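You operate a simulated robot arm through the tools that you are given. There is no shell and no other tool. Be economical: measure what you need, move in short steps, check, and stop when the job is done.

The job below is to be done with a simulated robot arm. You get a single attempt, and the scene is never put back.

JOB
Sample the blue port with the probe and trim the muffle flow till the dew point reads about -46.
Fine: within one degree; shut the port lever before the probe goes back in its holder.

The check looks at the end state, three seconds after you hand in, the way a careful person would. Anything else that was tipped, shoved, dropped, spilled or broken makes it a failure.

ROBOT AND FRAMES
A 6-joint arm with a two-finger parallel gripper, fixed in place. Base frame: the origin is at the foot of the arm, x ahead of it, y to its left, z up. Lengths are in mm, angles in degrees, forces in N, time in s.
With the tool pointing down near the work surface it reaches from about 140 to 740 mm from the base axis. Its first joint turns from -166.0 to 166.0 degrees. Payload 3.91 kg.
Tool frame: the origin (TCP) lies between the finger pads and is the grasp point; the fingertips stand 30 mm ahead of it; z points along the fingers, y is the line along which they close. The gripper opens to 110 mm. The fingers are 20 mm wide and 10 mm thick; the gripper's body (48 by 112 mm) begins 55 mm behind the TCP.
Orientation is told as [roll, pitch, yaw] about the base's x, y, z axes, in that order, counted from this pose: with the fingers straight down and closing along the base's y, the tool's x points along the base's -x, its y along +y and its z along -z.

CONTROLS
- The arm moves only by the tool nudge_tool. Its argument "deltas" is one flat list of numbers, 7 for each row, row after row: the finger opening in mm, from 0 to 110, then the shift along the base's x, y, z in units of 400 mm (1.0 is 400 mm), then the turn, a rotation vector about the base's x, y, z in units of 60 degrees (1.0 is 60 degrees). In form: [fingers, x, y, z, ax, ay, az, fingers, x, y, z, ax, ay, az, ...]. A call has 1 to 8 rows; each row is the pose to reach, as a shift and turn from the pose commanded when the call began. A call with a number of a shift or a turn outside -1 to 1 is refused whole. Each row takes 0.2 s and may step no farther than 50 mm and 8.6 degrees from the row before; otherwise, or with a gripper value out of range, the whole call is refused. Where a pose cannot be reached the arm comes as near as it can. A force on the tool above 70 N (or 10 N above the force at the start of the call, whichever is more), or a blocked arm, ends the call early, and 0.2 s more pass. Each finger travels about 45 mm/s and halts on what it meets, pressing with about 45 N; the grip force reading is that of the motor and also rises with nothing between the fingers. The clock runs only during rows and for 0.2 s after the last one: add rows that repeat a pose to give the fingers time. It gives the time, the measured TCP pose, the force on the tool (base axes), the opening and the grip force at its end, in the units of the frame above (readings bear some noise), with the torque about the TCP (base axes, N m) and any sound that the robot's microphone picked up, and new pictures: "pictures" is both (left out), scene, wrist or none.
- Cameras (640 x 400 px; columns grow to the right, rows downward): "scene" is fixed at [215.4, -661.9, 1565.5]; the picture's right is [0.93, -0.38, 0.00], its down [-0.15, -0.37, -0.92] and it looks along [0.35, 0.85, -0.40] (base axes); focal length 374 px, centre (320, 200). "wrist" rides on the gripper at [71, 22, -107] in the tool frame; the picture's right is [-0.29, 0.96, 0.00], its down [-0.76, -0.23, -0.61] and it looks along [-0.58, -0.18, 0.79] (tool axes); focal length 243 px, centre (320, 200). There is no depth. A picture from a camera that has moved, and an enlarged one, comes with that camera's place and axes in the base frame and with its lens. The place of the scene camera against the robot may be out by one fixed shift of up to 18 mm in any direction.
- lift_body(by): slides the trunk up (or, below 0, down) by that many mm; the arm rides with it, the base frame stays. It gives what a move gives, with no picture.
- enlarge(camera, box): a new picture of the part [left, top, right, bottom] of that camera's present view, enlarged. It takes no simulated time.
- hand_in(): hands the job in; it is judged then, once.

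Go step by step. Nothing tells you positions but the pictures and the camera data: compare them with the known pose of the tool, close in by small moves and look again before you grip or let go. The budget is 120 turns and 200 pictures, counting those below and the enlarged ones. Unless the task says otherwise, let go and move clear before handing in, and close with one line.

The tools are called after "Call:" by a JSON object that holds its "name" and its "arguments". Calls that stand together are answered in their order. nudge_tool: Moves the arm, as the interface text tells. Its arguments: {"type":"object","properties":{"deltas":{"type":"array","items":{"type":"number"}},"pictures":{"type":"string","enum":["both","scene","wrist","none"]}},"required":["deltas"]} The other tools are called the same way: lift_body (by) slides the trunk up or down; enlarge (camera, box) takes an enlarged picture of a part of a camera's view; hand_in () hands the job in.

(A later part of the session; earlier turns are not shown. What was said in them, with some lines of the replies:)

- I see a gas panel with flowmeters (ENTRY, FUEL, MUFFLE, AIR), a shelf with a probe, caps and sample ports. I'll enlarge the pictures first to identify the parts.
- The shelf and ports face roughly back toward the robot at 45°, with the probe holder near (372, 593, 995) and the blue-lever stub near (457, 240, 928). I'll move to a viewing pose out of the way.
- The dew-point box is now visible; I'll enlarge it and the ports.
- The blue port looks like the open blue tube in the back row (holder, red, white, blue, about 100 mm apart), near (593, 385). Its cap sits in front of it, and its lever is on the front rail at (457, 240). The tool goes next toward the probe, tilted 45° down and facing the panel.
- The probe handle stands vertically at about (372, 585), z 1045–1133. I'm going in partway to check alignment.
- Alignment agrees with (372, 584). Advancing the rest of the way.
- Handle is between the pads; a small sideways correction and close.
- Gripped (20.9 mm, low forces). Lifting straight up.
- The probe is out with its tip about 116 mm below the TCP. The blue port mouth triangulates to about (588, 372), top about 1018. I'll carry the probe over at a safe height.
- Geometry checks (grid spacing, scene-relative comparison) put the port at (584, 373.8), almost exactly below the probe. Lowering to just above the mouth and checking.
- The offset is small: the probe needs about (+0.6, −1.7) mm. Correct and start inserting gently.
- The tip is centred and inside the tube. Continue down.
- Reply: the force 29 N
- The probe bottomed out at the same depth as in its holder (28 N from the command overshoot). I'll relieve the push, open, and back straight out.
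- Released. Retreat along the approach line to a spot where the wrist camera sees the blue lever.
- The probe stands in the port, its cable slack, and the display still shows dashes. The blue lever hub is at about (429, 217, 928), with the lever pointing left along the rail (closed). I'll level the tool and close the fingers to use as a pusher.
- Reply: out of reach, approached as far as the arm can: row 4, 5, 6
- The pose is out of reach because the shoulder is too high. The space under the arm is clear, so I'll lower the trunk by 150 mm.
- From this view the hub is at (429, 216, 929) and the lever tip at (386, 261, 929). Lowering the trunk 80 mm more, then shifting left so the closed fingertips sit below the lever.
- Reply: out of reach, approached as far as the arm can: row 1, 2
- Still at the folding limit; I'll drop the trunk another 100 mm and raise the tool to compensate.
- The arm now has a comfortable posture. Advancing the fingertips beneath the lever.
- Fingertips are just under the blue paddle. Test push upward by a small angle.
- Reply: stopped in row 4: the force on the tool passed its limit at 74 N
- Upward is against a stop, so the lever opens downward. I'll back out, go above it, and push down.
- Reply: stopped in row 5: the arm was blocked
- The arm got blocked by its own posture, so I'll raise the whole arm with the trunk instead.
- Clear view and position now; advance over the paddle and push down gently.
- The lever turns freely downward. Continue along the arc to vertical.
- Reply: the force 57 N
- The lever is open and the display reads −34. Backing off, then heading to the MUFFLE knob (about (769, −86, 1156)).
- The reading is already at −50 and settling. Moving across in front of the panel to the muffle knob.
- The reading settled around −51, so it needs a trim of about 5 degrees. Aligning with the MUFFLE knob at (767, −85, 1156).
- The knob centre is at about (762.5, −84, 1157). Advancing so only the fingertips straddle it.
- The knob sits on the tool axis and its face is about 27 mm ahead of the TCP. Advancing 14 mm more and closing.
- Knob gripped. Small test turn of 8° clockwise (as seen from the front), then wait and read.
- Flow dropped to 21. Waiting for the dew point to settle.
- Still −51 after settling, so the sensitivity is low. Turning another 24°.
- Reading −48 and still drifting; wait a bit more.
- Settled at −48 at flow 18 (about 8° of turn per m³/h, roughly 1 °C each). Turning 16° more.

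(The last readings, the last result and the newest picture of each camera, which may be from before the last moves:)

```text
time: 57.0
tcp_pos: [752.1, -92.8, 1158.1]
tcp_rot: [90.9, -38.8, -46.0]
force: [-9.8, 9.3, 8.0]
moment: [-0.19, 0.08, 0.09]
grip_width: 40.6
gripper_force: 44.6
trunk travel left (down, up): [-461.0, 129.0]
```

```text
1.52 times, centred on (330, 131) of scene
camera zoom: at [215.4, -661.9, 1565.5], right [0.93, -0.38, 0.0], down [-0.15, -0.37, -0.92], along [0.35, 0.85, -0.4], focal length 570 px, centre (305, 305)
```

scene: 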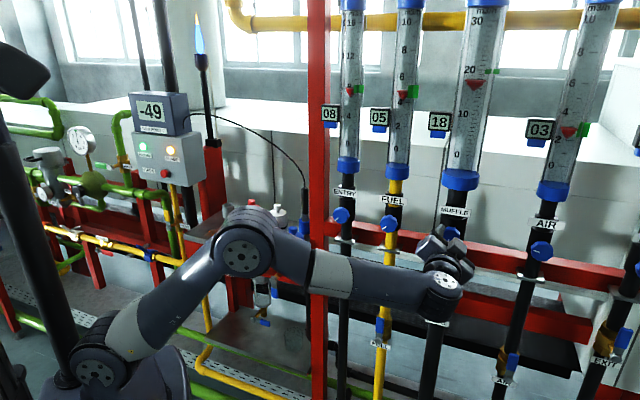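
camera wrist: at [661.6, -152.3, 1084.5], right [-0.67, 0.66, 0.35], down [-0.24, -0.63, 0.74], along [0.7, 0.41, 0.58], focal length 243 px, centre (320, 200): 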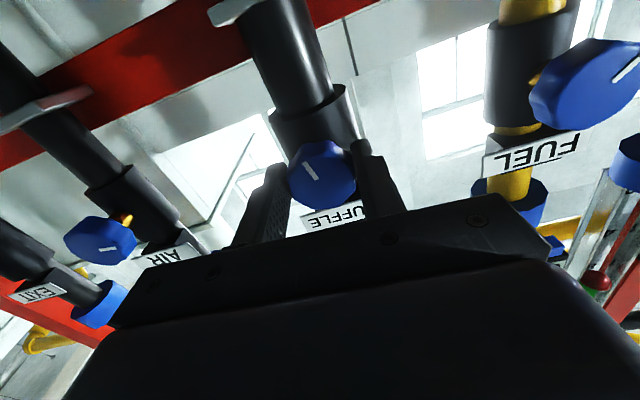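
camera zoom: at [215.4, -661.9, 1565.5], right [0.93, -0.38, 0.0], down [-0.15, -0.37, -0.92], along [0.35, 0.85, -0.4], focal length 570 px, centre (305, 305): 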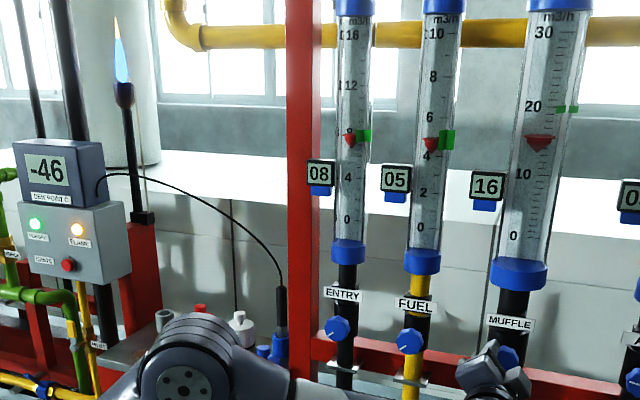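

The reading is −46 at flow 16. Release the knob and back straight off, then re-read.

Call:
{"name": "nudge_tool", "arguments": {"deltas": [70, 0, 0, 0, 0, 0, 0, 70, 0, 0, 0, 0, 0, 0, 70, 0, 0, 0, 0, 0, 0, 70, -0.05, -0.05, 0, 0, 0, 0, 70, -0.12, -0.12, 0, 0, 0, 0, 70, -0.19, -0.19, 0, 0, 0, 0, 70, -0.26, -0.26, 0, 0, 0, 0, 70, -0.3, -0.3, 0, 0, 0, 0], "pictures": "both"}}

Call:
{"name": "enlarge", "arguments": {"camera": "scene", "box": [120, 0, 540, 262]}}

```text
time: 58.8
tcp_pos: [632.7, -213.6, 1155.0]
tcp_rot: [90.9, -38.6, -46.0]
force: [0.4, 0.1, -0.4]
moment: [0.0, -0.01, 0.01]
grip_width: 70.1
gripper_force: 0.0
trunk travel left (down, up): [-461.0, 129.0]
camera wrist: at [509.2, -240.0, 1126.1], right [-0.27, 0.26, 0.93], down [0.08, -0.95, 0.29], along [0.96, 0.15, 0.24], focal length 243 px, centre (320, 200)
```

scene: 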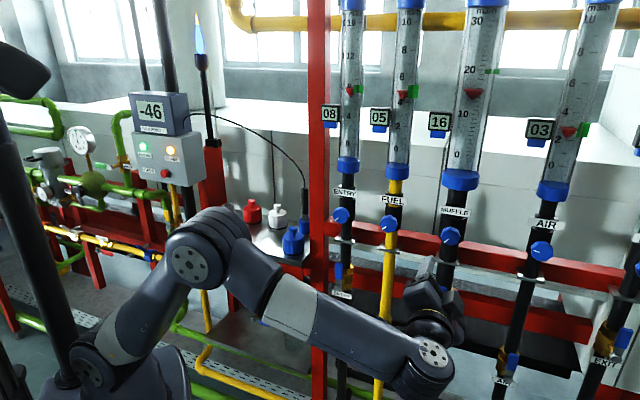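
wrist: 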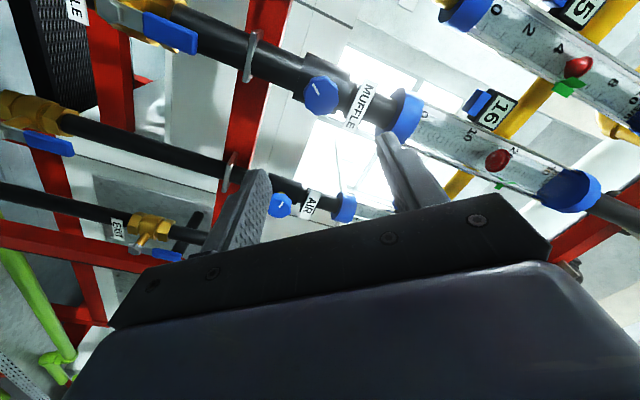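

```text
1.52 times, centred on (330, 131) of scene
camera zoom: at [215.4, -661.9, 1565.5], right [0.93, -0.38, 0.0], down [-0.15, -0.37, -0.92], along [0.35, 0.85, -0.4], focal length 570 px, centre (305, 305)
```

zoom: 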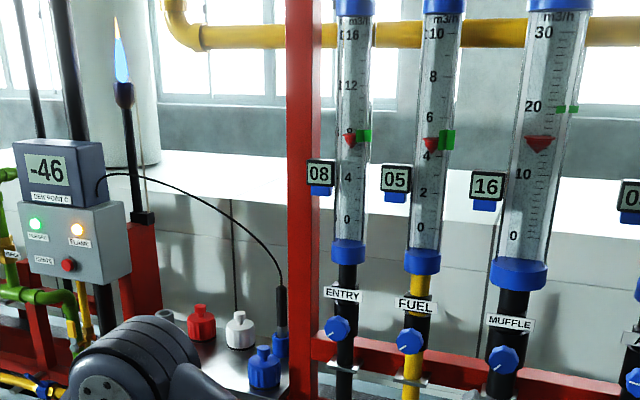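

−46 holds. Now back toward the lever, undoing the wrist roll on the way.

Call:
{"name": "nudge_tool", "arguments": {"deltas": [70, -0.0778, 0.0895, -0.0172, -0.0707, -0.0707, 0, 30, -0.1556, 0.179, -0.0345, -0.1414, -0.1414, 0, 0, -0.2334, 0.2685, -0.0517, -0.2121, -0.2121, 0, 0, -0.3112, 0.358, -0.069, -0.2828, -0.2828, 0, 0, -0.389, 0.4475, -0.0862, -0.3535, -0.3535, 0, 0, -0.4668, 0.537, -0.1035, -0.4242, -0.4242, 0, 0, -0.5446, 0.6265, -0.1207, -0.4949, -0.4949, 0, 0, -0.6224, 0.716, -0.138, -0.5657, -0.5657, 0], "pictures": "both"}}

```text
time: 60.5
tcp_pos: [385.1, 71.8, 1100.8]
tcp_rot: [104.6, -86.7, -59.3]
force: [-0.3, -0.4, 0.5]
moment: [0.05, -0.01, -0.01]
grip_width: 0.0
gripper_force: 37.6
trunk travel left (down, up): [-461.0, 129.0]
camera wrist: at [292.1, 13.9, 1028.3], right [-0.67, 0.66, 0.34], down [-0.24, -0.63, 0.74], along [0.7, 0.41, 0.58], focal length 243 px, centre (320, 200)
```

scene: 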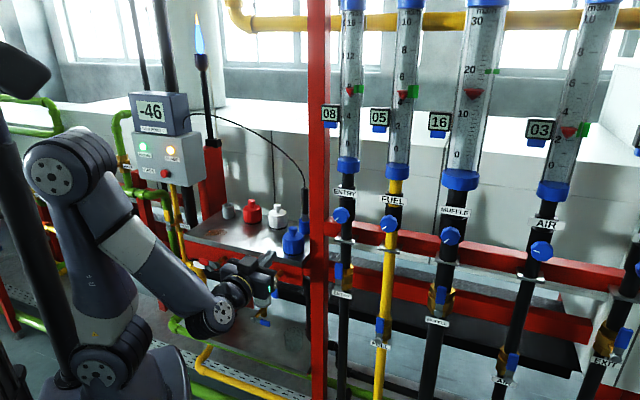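
wrist: 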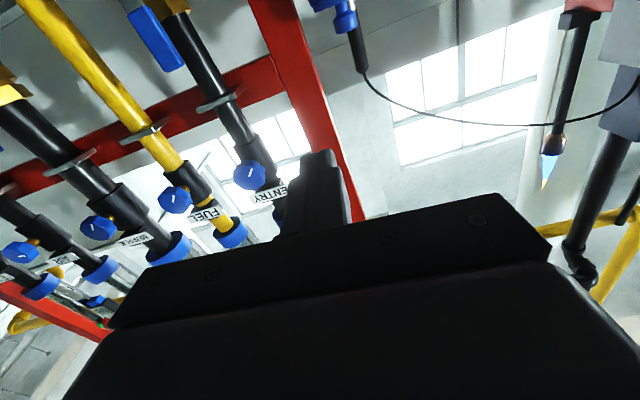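

Lowering the trunk so the tool is at lever height, then moving in on the right side of the open lever.

Call:
{"name": "lift_body", "arguments": {"by": -217}}

Call:
{"name": "nudge_tool", "arguments": {"deltas": [0, -0.03, 0.03, 0, 0, 0, 0, 0, -0.06, 0.06, 0, 0, 0, 0, 0, 0.0, 0.12, 0, 0, 0, 0, 0, 0.045, 0.165, 0, 0, 0, 0]}}

Call:
{"name": "enlarge", "arguments": {"camera": "scene", "box": [220, 250, 300, 330]}}

```text
time: 62.9
tcp_pos: [385.3, 71.3, 883.9]
tcp_rot: [104.0, -86.5, -58.7]
force: [0.4, 0.9, 0.2]
moment: [-0.01, -0.03, -0.01]
grip_width: 0.1
gripper_force: 38.2
trunk travel left (down, up): [-244.0, 346.0]
```

```text
time: 63.9
tcp_pos: [402.9, 137.6, 882.8]
tcp_rot: [104.8, -86.6, -59.5]
force: [-0.4, -0.4, -0.3]
moment: [0.01, 0.03, -0.01]
grip_width: 0.1
gripper_force: 37.3
trunk travel left (down, up): [-244.0, 346.0]
camera wrist: at [310.1, 79.1, 811.8], right [-0.67, 0.66, 0.34], down [-0.24, -0.63, 0.74], along [0.7, 0.41, 0.58], focal length 243 px, centre (320, 200)
```

scene: 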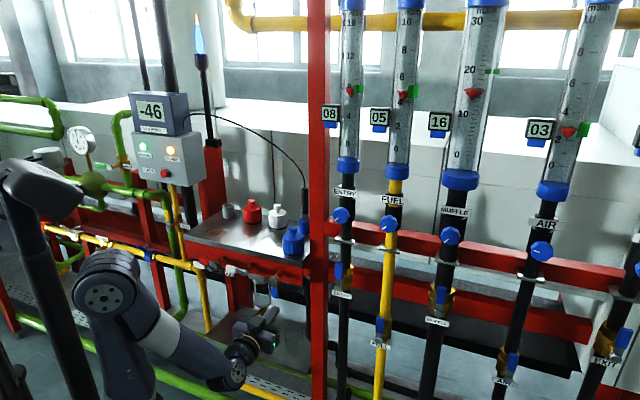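
wrist: 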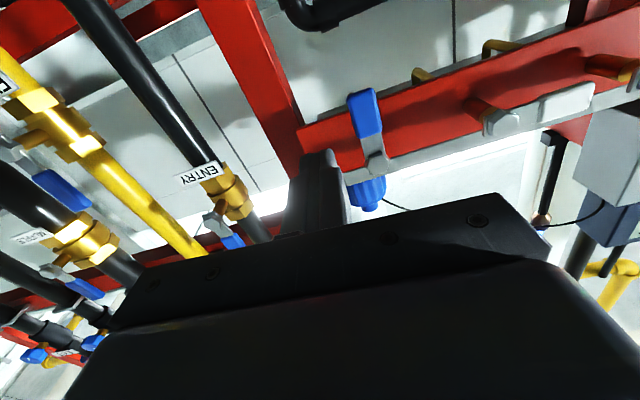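

```text
5.00 times, centred on (260, 290) of scene
camera zoom: at [215.4, -661.9, 1565.5], right [0.93, -0.38, 0.0], down [-0.15, -0.37, -0.92], along [0.35, 0.85, -0.4], focal length 1870 px, centre (620, -250)
```

zoom: 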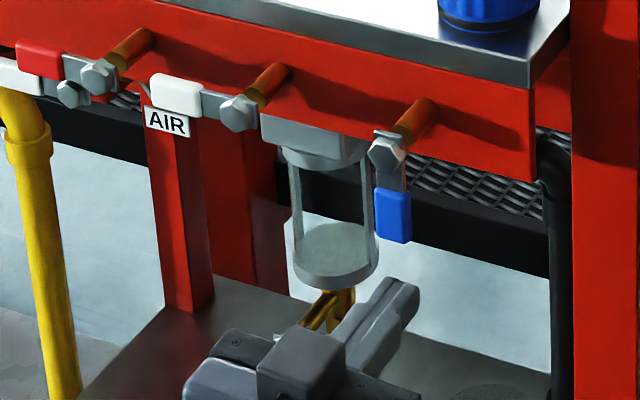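

Alignment is right; moving forward and sweeping the lever back to the left.

Call:
{"name": "nudge_tool", "arguments": {"deltas": [0, 0.047, 0.047, 0, 0, 0, 0, 0, 0.094, 0.094, 0, 0, 0, 0, 0, 0.064, 0.124, 0, 0, 0, 0, 0, 0.0463, 0.1417, -0.0035, 0, 0, 0, 0, 0.0313, 0.1567, -0.006, 0, 0, 0, 0, 0.0164, 0.1716, -0.005, 0, 0, 0, 0, 0.0021, 0.1859, 0, 0, 0, 0, 0, -0.012, 0.2, 0.008, 0, 0, 0], "pictures": "wrist"}}

Call:
{"name": "enlarge", "arguments": {"camera": "scene", "box": [220, 250, 300, 330]}}

```text
time: 65.7
tcp_pos: [398.5, 217.3, 886.4]
tcp_rot: [103.3, -86.8, -57.7]
force: [1.4, -1.9, -1.1]
moment: [0.0, 0.06, -0.1]
grip_width: 0.0
gripper_force: 37.6
trunk travel left (down, up): [-244.0, 346.0]
camera wrist: at [305.9, 159.8, 814.1], right [-0.67, 0.66, 0.35], down [-0.24, -0.63, 0.74], along [0.7, 0.41, 0.58], focal length 243 px, centre (320, 200)
```

wrist: 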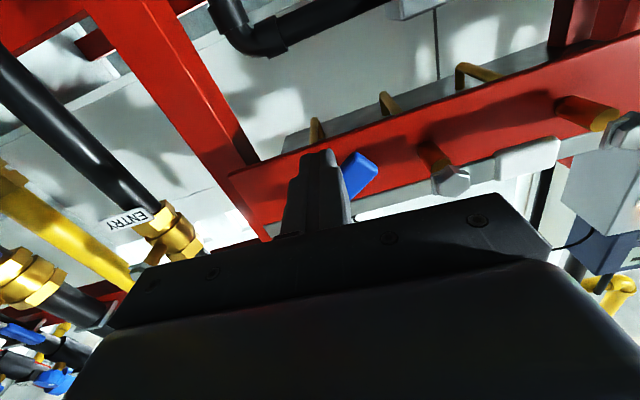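

```text
5.00 times, centred on (260, 290) of scene
camera zoom: at [215.4, -661.9, 1565.5], right [0.93, -0.38, 0.0], down [-0.15, -0.37, -0.92], along [0.35, 0.85, -0.4], focal length 1870 px, centre (620, -250)
```

zoom: 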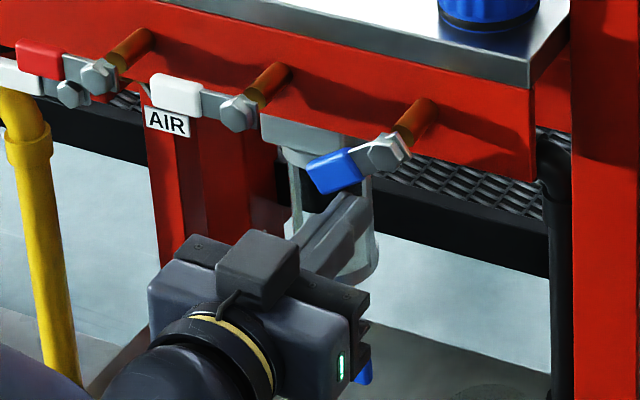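

Continuing up to the closed stop.

Call:
{"name": "nudge_tool", "arguments": {"deltas": [0, -0.0124, 0.0124, 0.0118, 0, 0, 0, 0, -0.0233, 0.0233, 0.026, 0, 0, 0, 0, -0.0323, 0.0323, 0.043, 0, 0, 0, 0, -0.0389, 0.0389, 0.0617, 0, 0, 0, 0, -0.0389, 0.0389, 0.068, 0, 0, 0, 0, -0.0389, 0.0389, 0.072, 0, 0, 0], "pictures": "scene"}}

Call:
{"name": "enlarge", "arguments": {"camera": "scene", "box": [220, 250, 300, 330]}}

```text
time: 67.1
tcp_pos: [381.6, 232.7, 909.4]
tcp_rot: [87.0, -86.5, -41.7]
force: [1.5, -6.2, -42.0]
moment: [-0.74, 0.7, 0.28]
grip_width: 0.2
gripper_force: 37.7
trunk travel left (down, up): [-244.0, 346.0]
```

scene: 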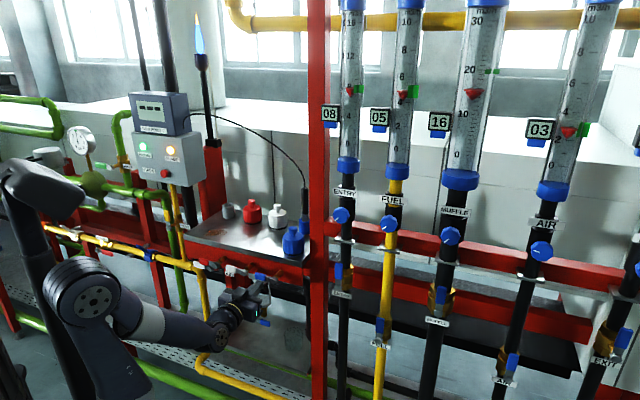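

```text
5.00 times, centred on (260, 290) of scene
camera zoom: at [215.4, -661.9, 1565.5], right [0.93, -0.38, 0.0], down [-0.15, -0.37, -0.92], along [0.35, 0.85, -0.4], focal length 1870 px, centre (620, -250)
```

zoom: 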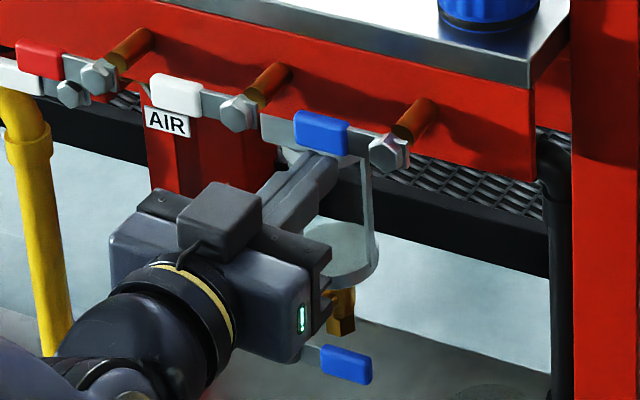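

The lever is shut (display back to dashes). Backing off down and out, then raising the trunk to its original height.

Call:
{"name": "nudge_tool", "arguments": {"deltas": [0, 0, 0, -0.03, 0, 0, 0, 0, 0, 0, -0.06, 0, 0, 0, 0, -0.07, -0.07, -0.06, 0, 0, 0, 0, -0.14, -0.14, -0.06, 0, 0, 0, 0, -0.17, -0.17, -0.06, 0, 0, 0], "pictures": "none"}}

Call:
{"name": "lift_body", "arguments": {"by": 281}}

Call:
{"name": "enlarge", "arguments": {"camera": "scene", "box": [120, 85, 340, 335]}}

```text
time: 68.3
tcp_pos: [322.8, 165.8, 905.1]
tcp_rot: [137.1, -86.6, -91.9]
force: [0.0, 0.3, 0.2]
moment: [-0.03, 0.01, -0.01]
grip_width: 0.0
gripper_force: 37.2
trunk travel left (down, up): [-244.0, 346.0]
```

```text
time: 71.1
tcp_pos: [323.8, 165.1, 1185.4]
tcp_rot: [137.0, -86.7, -91.4]
force: [0.7, -0.2, -1.0]
moment: [-0.01, 0.01, 0.0]
grip_width: 0.0
gripper_force: 37.6
trunk travel left (down, up): [-525.0, 65.0]
```

```text
1.60 times, centred on (230, 210) of scene
camera zoom: at [215.4, -661.9, 1565.5], right [0.93, -0.38, 0.0], down [-0.15, -0.37, -0.92], along [0.35, 0.85, -0.4], focal length 598 px, centre (464, 184)
```

zoom: 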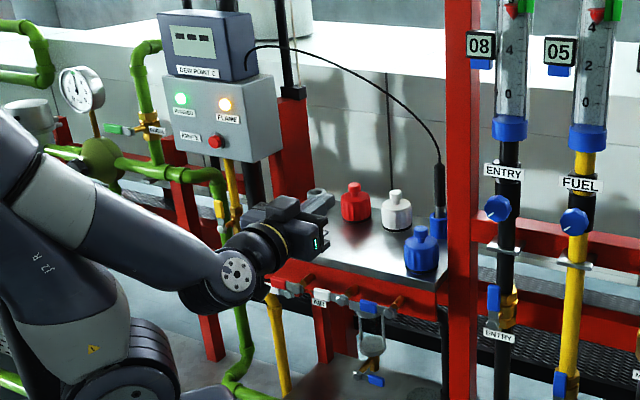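

Clear of everything. Tilting back to 45° down and lining up with the probe in the blue port.

Call:
{"name": "nudge_tool", "arguments": {"deltas": [0, 0.04, 0.025, -0.017, -0.0731, 0.0666, 0, 0, 0.084, 0.05, -0.034, -0.1463, 0.1333, 0, 20, 0.126, 0.076, -0.051, -0.2194, 0.1999, 0, 50, 0.168, 0.1, -0.069, -0.2925, 0.2665, 0, 60, 0.21, 0.126, -0.086, -0.3656, 0.3331, 0, 60, 0.25, 0.152, -0.103, -0.4388, 0.3998, 0, 60, 0.29, 0.177, -0.12, -0.5119, 0.4664, 0, 60, 0.335, 0.2025, -0.1375, -0.585, 0.533, 0]}}

```text
time: 72.9
tcp_pos: [448.9, 244.7, 1117.7]
tcp_rot: [0.8, -43.4, 43.2]
force: [-0.7, -0.8, 0.4]
moment: [-0.01, -0.03, 0.0]
grip_width: 59.9
gripper_force: 0.1
trunk travel left (down, up): [-525.0, 65.0]
camera wrist: at [344.1, 174.1, 1145.3], right [-0.51, 0.84, 0.21], down [0.26, -0.08, 0.96], along [0.82, 0.54, -0.18], focal length 243 px, centre (320, 200)
```

scene: 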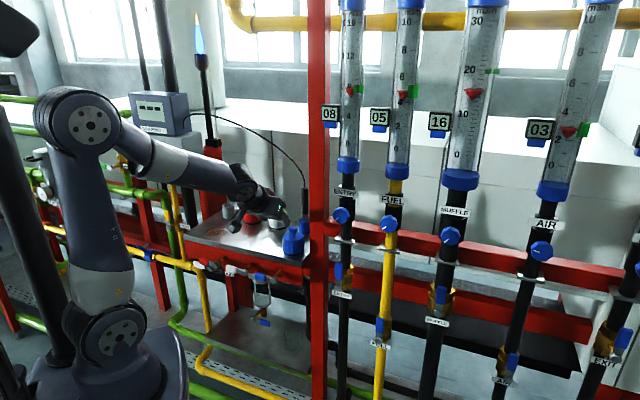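
wrist: 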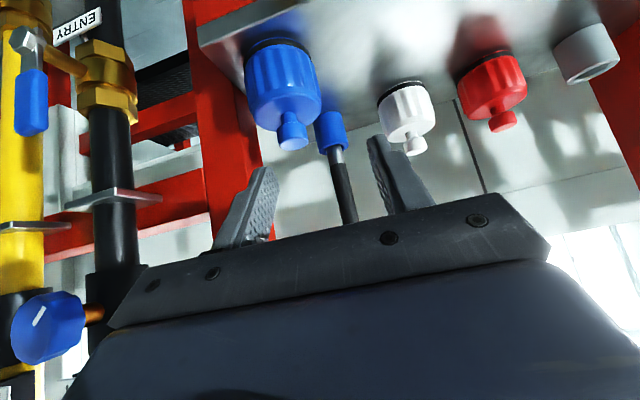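

Approaching part way with a small orientation correction, then re-measure.

Call:
{"name": "nudge_tool", "arguments": {"deltas": [60, 0.05, 0.045, 0, 0.01, -0.01, 0.015, 60, 0.1, 0.09, 0, 0.019, -0.019, 0.03, 60, 0.18, 0.165, 0, 0.019, -0.019, 0.03, 60, 0.18, 0.165, 0, 0.019, -0.019, 0.03]}}

Call:
{"name": "enlarge", "arguments": {"camera": "scene", "box": [250, 150, 340, 240]}}

```text
time: 73.9
tcp_pos: [520.1, 312.5, 1117.7]
tcp_rot: [0.8, -45.0, 44.9]
force: [0.3, -0.2, 0.0]
moment: [-0.01, -0.03, -0.02]
grip_width: 59.9
gripper_force: 0.1
trunk travel left (down, up): [-525.0, 65.0]
camera wrist: at [417.8, 236.8, 1143.0], right [-0.54, 0.82, 0.21], down [0.25, -0.09, 0.96], along [0.81, 0.57, -0.15], focal length 243 px, centre (320, 200)
```

scene: 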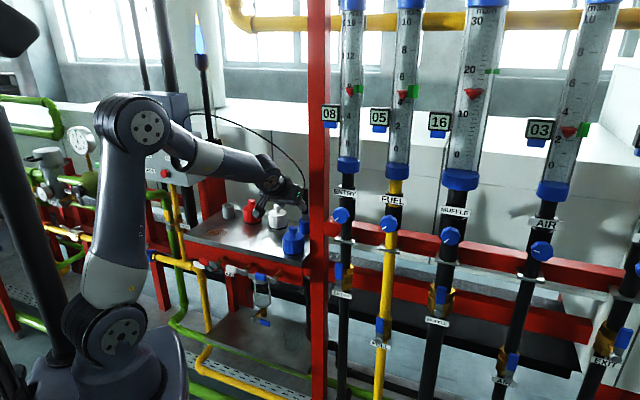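
wrist: 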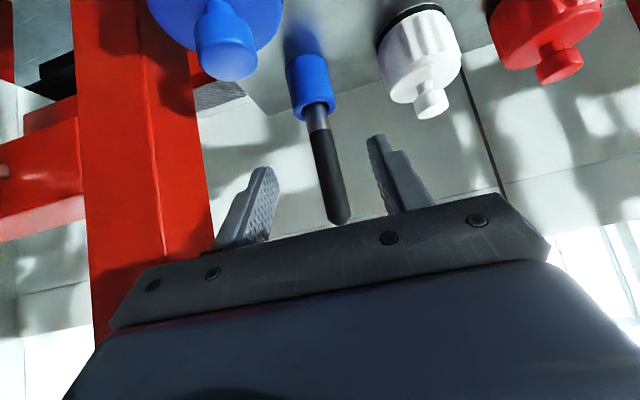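

```text
4.44 times, centred on (295, 195) of scene
camera zoom: at [215.4, -661.9, 1565.5], right [0.93, -0.38, 0.0], down [-0.15, -0.37, -0.92], along [0.35, 0.85, -0.4], focal length 1662 px, centre (431, 222)
```

zoom: 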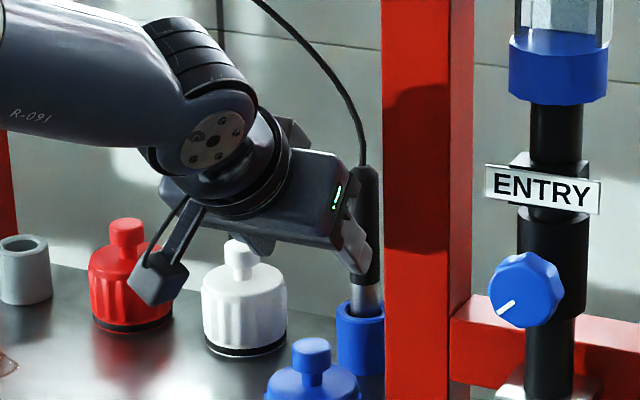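

On target; final advance, then look before closing.

Call:
{"name": "nudge_tool", "arguments": {"deltas": [60, 0.06, 0.055, -0.015, 0, 0, 0, 60, 0.12, 0.11, -0.034, 0, 0, 0, 60, 0.1635, 0.1475, -0.034, 0, 0, 0, 60, 0.1635, 0.1475, -0.034, 0, 0, 0], "pictures": "wrist"}}

```text
time: 74.9
tcp_pos: [586.4, 371.3, 1104.2]
tcp_rot: [0.7, -45.0, 44.9]
force: [0.3, -0.2, 0.2]
moment: [0.0, 0.01, -0.01]
grip_width: 59.9
gripper_force: 0.0
trunk travel left (down, up): [-525.0, 65.0]
camera wrist: at [483.3, 295.2, 1129.3], right [-0.54, 0.82, 0.21], down [0.25, -0.09, 0.96], along [0.81, 0.57, -0.15], focal length 243 px, centre (320, 200)
```

wrist: 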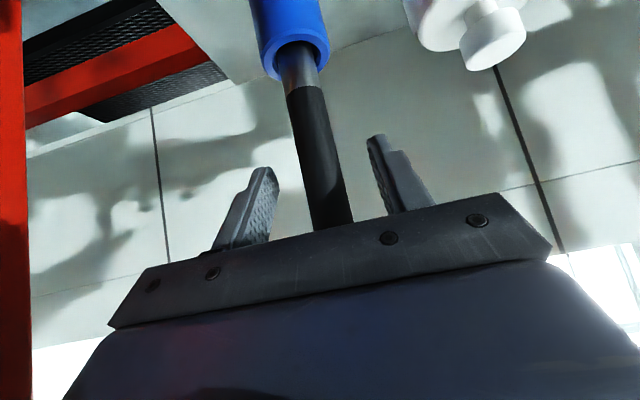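

A small sideways correction and close on the handle.

Call:
{"name": "nudge_tool", "arguments": {"deltas": [60, -0.0035, 0.0045, 0, 0, 0, 0, 60, -0.0035, 0.0045, 0, 0, 0, 0, 15, -0.0035, 0.0045, 0, 0, 0, 0, 15, -0.0035, 0.0045, 0, 0, 0, 0, 15, -0.0035, 0.0045, 0, 0, 0, 0, 15, -0.0035, 0.0045, 0, 0, 0, 0], "pictures": "wrist"}}

```text
time: 76.3
tcp_pos: [584.0, 372.3, 1104.9]
tcp_rot: [0.8, -45.0, 44.9]
force: [0.2, -0.5, 0.4]
moment: [-0.08, -0.02, 0.0]
grip_width: 21.0
gripper_force: 45.0
trunk travel left (down, up): [-525.0, 65.0]
camera wrist: at [481.7, 296.9, 1129.1], right [-0.54, 0.82, 0.21], down [0.25, -0.09, 0.96], along [0.81, 0.57, -0.15], focal length 243 px, centre (320, 200)
```

wrist: 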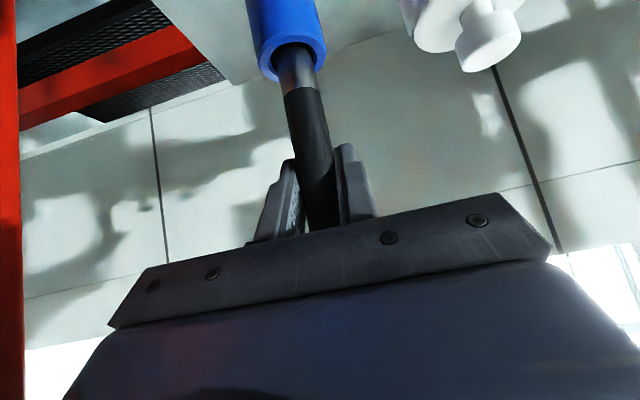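

Gripped. Lift straight out.

Call:
{"name": "nudge_tool", "arguments": {"deltas": [15, 0, 0, 0.05, 0, 0, 0, 15, 0, 0, 0.1, 0, 0, 0, 15, 0, 0, 0.15, 0, 0, 0, 15, 0, 0, 0.2, 0, 0, 0, 15, 0, 0, 0.26, 0, 0, 0, 15, 0, 0, 0.26, 0, 0, 0], "pictures": "wrist"}}

Call:
{"name": "enlarge", "arguments": {"camera": "scene", "box": [220, 130, 340, 250]}}

```text
time: 77.7
tcp_pos: [584.8, 372.4, 1207.7]
tcp_rot: [0.8, -45.1, 45.0]
force: [-1.1, 0.8, -1.2]
moment: [0.03, 0.05, 0.03]
grip_width: 20.5
gripper_force: 45.0
trunk travel left (down, up): [-525.0, 65.0]
camera wrist: at [481.5, 297.6, 1232.3], right [-0.54, 0.82, 0.21], down [0.25, -0.09, 0.96], along [0.81, 0.57, -0.15], focal length 243 px, centre (320, 200)
```

wrist: 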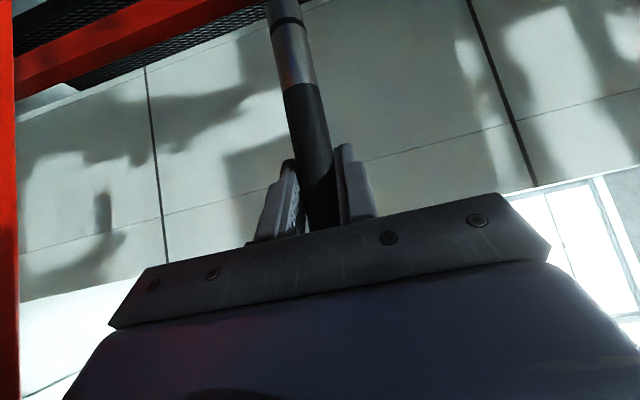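

```text
3.33 times, centred on (280, 190) of scene
camera zoom: at [215.4, -661.9, 1565.5], right [0.93, -0.38, 0.0], down [-0.15, -0.37, -0.92], along [0.35, 0.85, -0.4], focal length 1247 px, centre (453, 233)
```

zoom: 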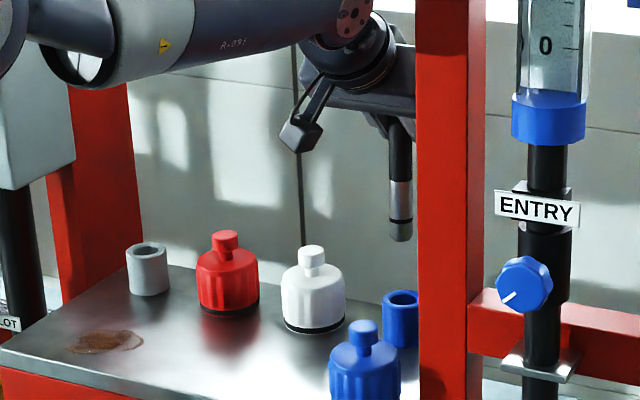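

Free. Carrying it back over the grey holder.

Call:
{"name": "nudge_tool", "arguments": {"deltas": [15, 0, 0, 0.025, 0, 0, 0, 15, -0.076, 0.076, 0.025, 0, 0, 0, 15, -0.152, 0.152, 0.025, 0, 0, 0, 15, -0.228, 0.228, 0.025, 0, 0, 0, 15, -0.304, 0.304, 0.025, 0, 0, 0, 15, -0.38, 0.381, 0.025, 0, 0, 0, 15, -0.456, 0.457, 0.025, 0, 0, 0, 15, -0.5315, 0.533, 0.025, 0, 0, 0], "pictures": "none"}}

Call:
{"name": "nudge_tool", "arguments": {"deltas": [15, 0, 0, -0.05, 0, 0, 0, 15, 0, 0, -0.1, 0, 0, 0, 15, 0, 0, -0.12, 0, 0, 0, 15, 0, 0, -0.12, 0, 0, 0], "pictures": "wrist"}}

Call:
{"name": "enlarge", "arguments": {"camera": "scene", "box": [205, 165, 255, 215]}}

Call:
{"name": "enlarge", "arguments": {"camera": "wrist", "box": [230, 0, 350, 75]}}

```text
time: 79.5
tcp_pos: [371.7, 586.3, 1218.8]
tcp_rot: [0.8, -45.0, 44.9]
force: [0.4, 0.0, -0.1]
moment: [0.02, 0.03, 0.0]
grip_width: 20.6
gripper_force: 44.6
trunk travel left (down, up): [-525.0, 65.0]
```

```text
time: 80.5
tcp_pos: [371.4, 586.3, 1170.6]
tcp_rot: [0.8, -45.0, 44.9]
force: [-0.7, 0.3, -0.8]
moment: [0.02, 0.0, 0.02]
grip_width: 20.4
gripper_force: 45.3
trunk travel left (down, up): [-525.0, 65.0]
camera wrist: at [268.7, 510.6, 1195.1], right [-0.54, 0.82, 0.21], down [0.25, -0.09, 0.96], along [0.81, 0.57, -0.15], focal length 243 px, centre (320, 200)
```

wrist: 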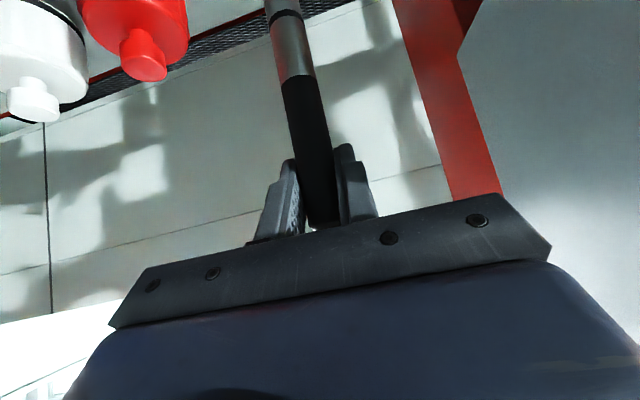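

```text
8.00 times, centred on (230, 190) of scene
camera zoom: at [215.4, -661.9, 1565.5], right [0.93, -0.38, 0.0], down [-0.15, -0.37, -0.92], along [0.35, 0.85, -0.4], focal length 2992 px, centre (1040, 280)
```

zoom: 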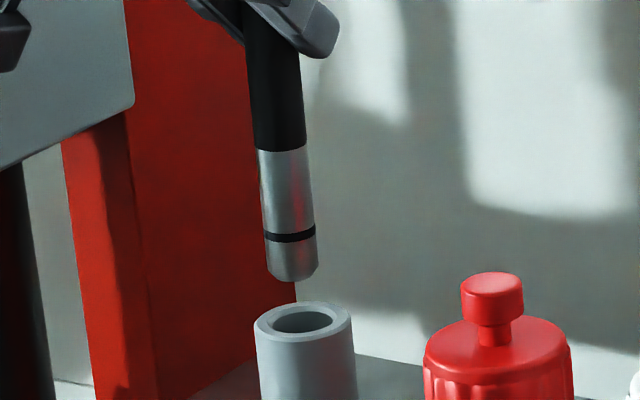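

```text
5.33 times, centred on (290, 38) of wrist
camera zoom: at [268.7, 510.6, 1195.1], right [-0.54, 0.82, 0.21], down [0.25, -0.09, 0.96], along [0.81, 0.57, -0.15], focal length 1294 px, centre (480, 1067)
```

zoom: 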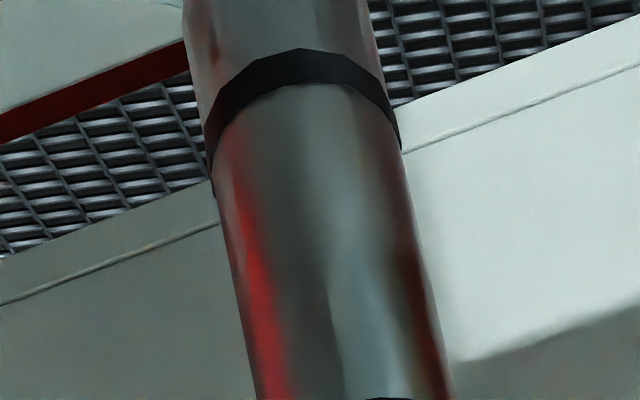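

The probe needs about (+1.2, −0.9) mm; correct, lower to just above the holder mouth and check.

Call:
{"name": "nudge_tool", "arguments": {"deltas": [15, 0.003, -0.0022, -0.02, 0, 0, 0, 15, 0.003, -0.0022, -0.045, 0, 0, 0, 15, 0.003, -0.0022, -0.045, 0, 0, 0], "pictures": "none"}}

Call:
{"name": "enlarge", "arguments": {"camera": "scene", "box": [205, 165, 255, 215]}}

Call:
{"name": "enlarge", "arguments": {"camera": "wrist", "box": [230, 0, 350, 75]}}

```text
time: 81.3
tcp_pos: [373.4, 585.2, 1152.3]
tcp_rot: [0.8, -45.1, 44.9]
force: [0.3, 0.7, -1.4]
moment: [-0.01, 0.0, 0.02]
grip_width: 20.6
gripper_force: 44.9
trunk travel left (down, up): [-525.0, 65.0]
```

```text
8.00 times, centred on (230, 190) of scene
camera zoom: at [215.4, -661.9, 1565.5], right [0.93, -0.38, 0.0], down [-0.15, -0.37, -0.92], along [0.35, 0.85, -0.4], focal length 2992 px, centre (1040, 280)
```

zoom: 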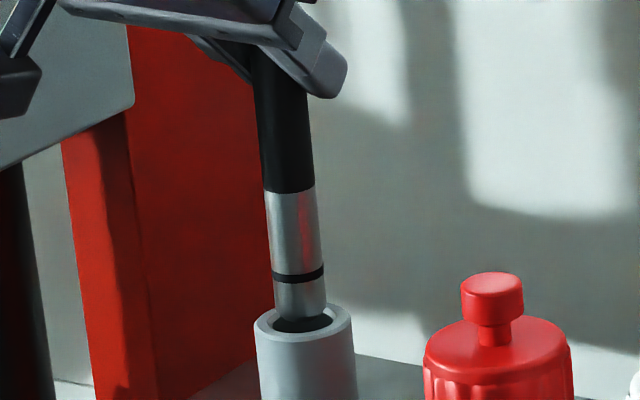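

```text
5.33 times, centred on (290, 38) of wrist
camera zoom: at [270.1, 509.4, 1177.1], right [-0.54, 0.82, 0.21], down [0.25, -0.09, 0.96], along [0.81, 0.57, -0.15], focal length 1294 px, centre (480, 1067)
```

zoom: 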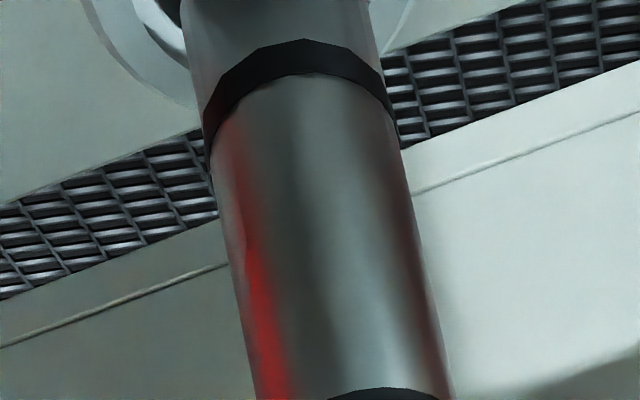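

Nearly centred; a sub-millimetre tweak and lower gently into the holder.

Call:
{"name": "nudge_tool", "arguments": {"deltas": [15, -0.001, -0.0022, 0, 0, 0, 0, 15, -0.001, -0.0022, -0.015, 0, 0, 0, 15, -0.001, -0.0022, -0.03, 0, 0, 0, 15, -0.001, -0.0022, -0.045, 0, 0, 0], "pictures": "none"}}

Call:
{"name": "enlarge", "arguments": {"camera": "scene", "box": [205, 165, 255, 215]}}

Call:
{"name": "enlarge", "arguments": {"camera": "wrist", "box": [230, 0, 350, 75]}}

```text
time: 82.3
tcp_pos: [372.0, 584.5, 1135.2]
tcp_rot: [0.7, -45.0, 44.9]
force: [0.2, 0.6, -0.4]
moment: [0.02, 0.02, 0.0]
grip_width: 20.8
gripper_force: 45.2
trunk travel left (down, up): [-525.0, 65.0]
```

```text
8.00 times, centred on (230, 190) of scene
camera zoom: at [215.4, -661.9, 1565.5], right [0.93, -0.38, 0.0], down [-0.15, -0.37, -0.92], along [0.35, 0.85, -0.4], focal length 2992 px, centre (1040, 280)
```

zoom: 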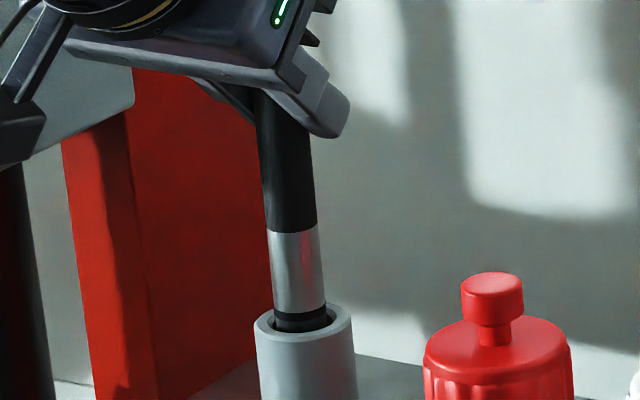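

```text
5.33 times, centred on (290, 38) of wrist
camera zoom: at [269.3, 508.7, 1159.1], right [-0.54, 0.82, 0.22], down [0.25, -0.09, 0.96], along [0.81, 0.57, -0.15], focal length 1294 px, centre (480, 1067)
```

zoom: 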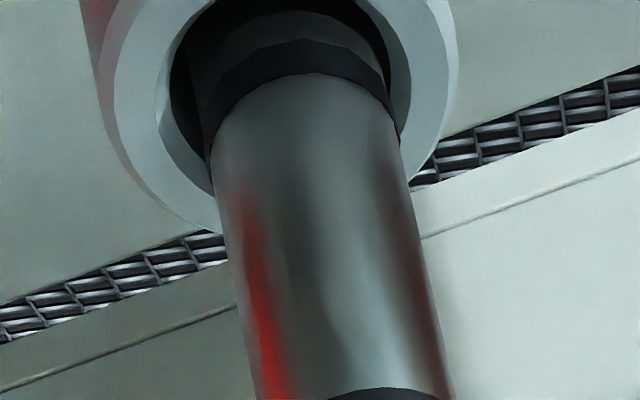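

Inside the mouth. Small centring shift and lower to the bottom.

Call:
{"name": "nudge_tool", "arguments": {"deltas": [15, 0.001, -0.0025, -0.005, 0, 0, 0, 15, 0.001, -0.0025, -0.03, 0, 0, 0, 15, 0.001, -0.0025, -0.05, 0, 0, 0, 15, 0.001, -0.0025, -0.068, 0, 0, 0, 15, 0.001, -0.0025, -0.078, 0, 0, 0], "pictures": "none"}}

Call:
{"name": "enlarge", "arguments": {"camera": "scene", "box": [205, 165, 255, 215]}}

```text
time: 83.5
tcp_pos: [372.4, 582.3, 1111.5]
tcp_rot: [1.2, -45.9, 44.6]
force: [0.9, -0.2, 38.5]
moment: [0.05, -0.19, 0.2]
grip_width: 20.9
gripper_force: 45.0
trunk travel left (down, up): [-525.0, 65.0]
```

```text
8.00 times, centred on (230, 190) of scene
camera zoom: at [215.4, -661.9, 1565.5], right [0.93, -0.38, 0.0], down [-0.15, -0.37, -0.92], along [0.35, 0.85, -0.4], focal length 2992 px, centre (1040, 280)
```

zoom: 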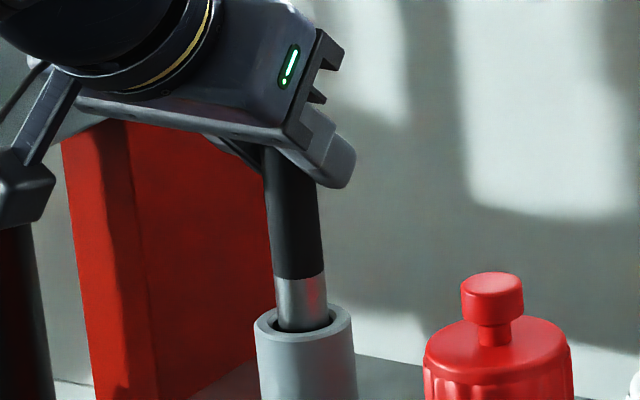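

It's seated at the original depth. Relieve the push, open, and check.

Call:
{"name": "nudge_tool", "arguments": {"deltas": [15, 0, 0, 0.02, 0, 0, 0, 15, 0, 0, 0.02, 0, 0, 0, 60, 0, 0, 0.02, 0, 0, 0, 60, 0, 0, 0.02, 0, 0, 0, 60, 0, 0, 0.02, 0, 0, 0, 60, 0, 0, 0.02, 0, 0, 0], "pictures": "wrist"}}

Call:
{"name": "enlarge", "arguments": {"camera": "scene", "box": [205, 165, 255, 215]}}

```text
time: 84.9
tcp_pos: [373.1, 583.9, 1109.0]
tcp_rot: [0.8, -45.0, 44.9]
force: [0.0, 1.0, 0.5]
moment: [-0.01, 0.04, 0.02]
grip_width: 60.2
gripper_force: 0.1
trunk travel left (down, up): [-525.0, 65.0]
camera wrist: at [269.9, 507.1, 1135.3], right [-0.54, 0.82, 0.21], down [0.25, -0.09, 0.96], along [0.81, 0.57, -0.15], focal length 243 px, centre (320, 200)
```

wrist: 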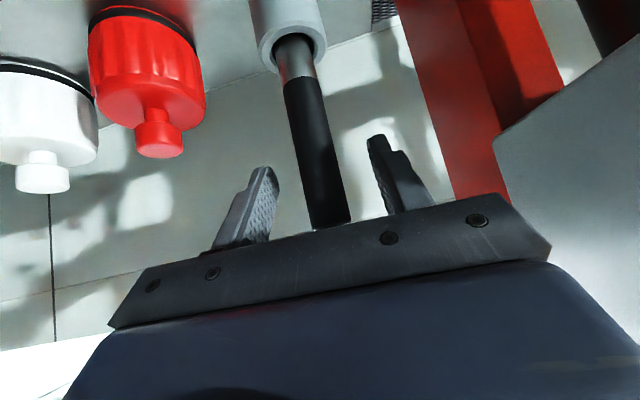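

```text
8.00 times, centred on (230, 190) of scene
camera zoom: at [215.4, -661.9, 1565.5], right [0.93, -0.38, 0.0], down [-0.15, -0.37, -0.92], along [0.35, 0.85, -0.4], focal length 2992 px, centre (1040, 280)
```

zoom: 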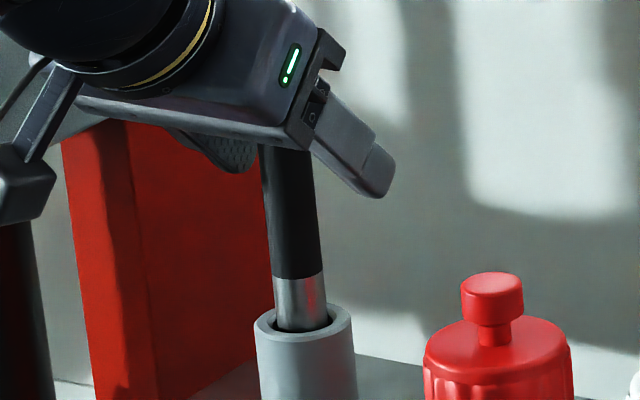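

Released, and the probe stands in its holder as at the start. Backing straight out and doing a final check.

Call:
{"name": "nudge_tool", "arguments": {"deltas": [60, -0.06, -0.06, 0.005, 0, 0, 0, 60, -0.13, -0.13, 0.02, 0, 0, 0, 60, -0.2, -0.2, 0.03, 0, 0, 0, 60, -0.27, -0.28, 0.04, 0, 0, 0, 60, -0.27, -0.37, 0.05, 0, 0, 0, 60, -0.27, -0.47, 0.06, 0, 0, 0, 60, -0.27, -0.57, 0.07, 0, 0, 0, 60, -0.27, -0.67, 0.08, 0, 0, 0]}}

Call:
{"name": "enlarge", "arguments": {"camera": "scene", "box": [100, 80, 340, 230]}}

Call:
{"name": "enlarge", "arguments": {"camera": "scene", "box": [180, 180, 420, 330]}}

```text
time: 86.7
tcp_pos: [265.7, 313.6, 1141.3]
tcp_rot: [0.8, -45.0, 45.0]
force: [-0.8, -0.1, 0.0]
moment: [-0.02, -0.02, -0.01]
grip_width: 59.8
gripper_force: 0.0
trunk travel left (down, up): [-525.0, 65.0]
camera wrist: at [162.0, 238.6, 1167.4], right [-0.54, 0.82, 0.21], down [0.25, -0.09, 0.96], along [0.81, 0.57, -0.15], focal length 243 px, centre (320, 200)
```

scene: 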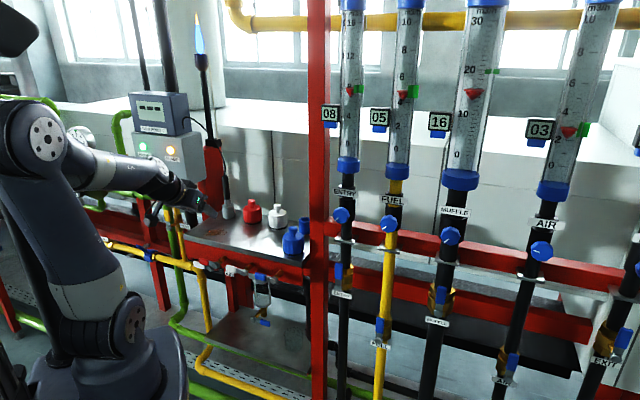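
wrist: 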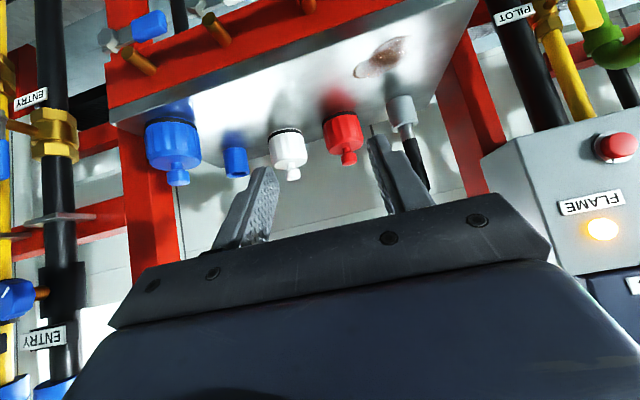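

```text
2.67 times, centred on (220, 155) of scene
camera zoom: at [215.4, -661.9, 1565.5], right [0.93, -0.38, 0.0], down [-0.15, -0.37, -0.92], along [0.35, 0.85, -0.4], focal length 997 px, centre (587, 320)
```

zoom: 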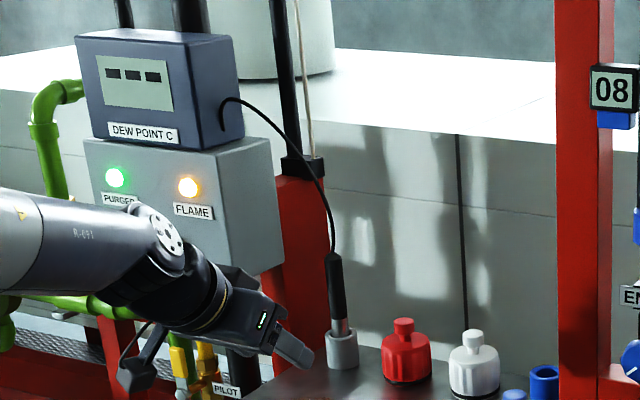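

```text
2.67 times, centred on (300, 255) of scene
camera zoom: at [215.4, -661.9, 1565.5], right [0.93, -0.38, 0.0], down [-0.15, -0.37, -0.92], along [0.35, 0.85, -0.4], focal length 997 px, centre (373, 53)
```

zoom: 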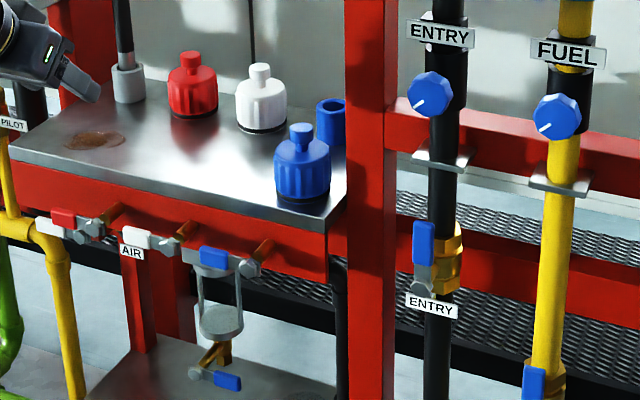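

The probe is back in its holder, the blue lever is shut, the muffle flow reads 16, nothing else has moved, and the arm is clear. Handing in.

Call:
{"name": "hand_in", "arguments": {}}

```text
The job is handed in.
```

I sampled the blue port and trimmed the muffle flow from 22 to 16 m³/h. The dew point settled at −46 and held after I let go of the knob. I then shut the port lever and put the probe back in its holder.
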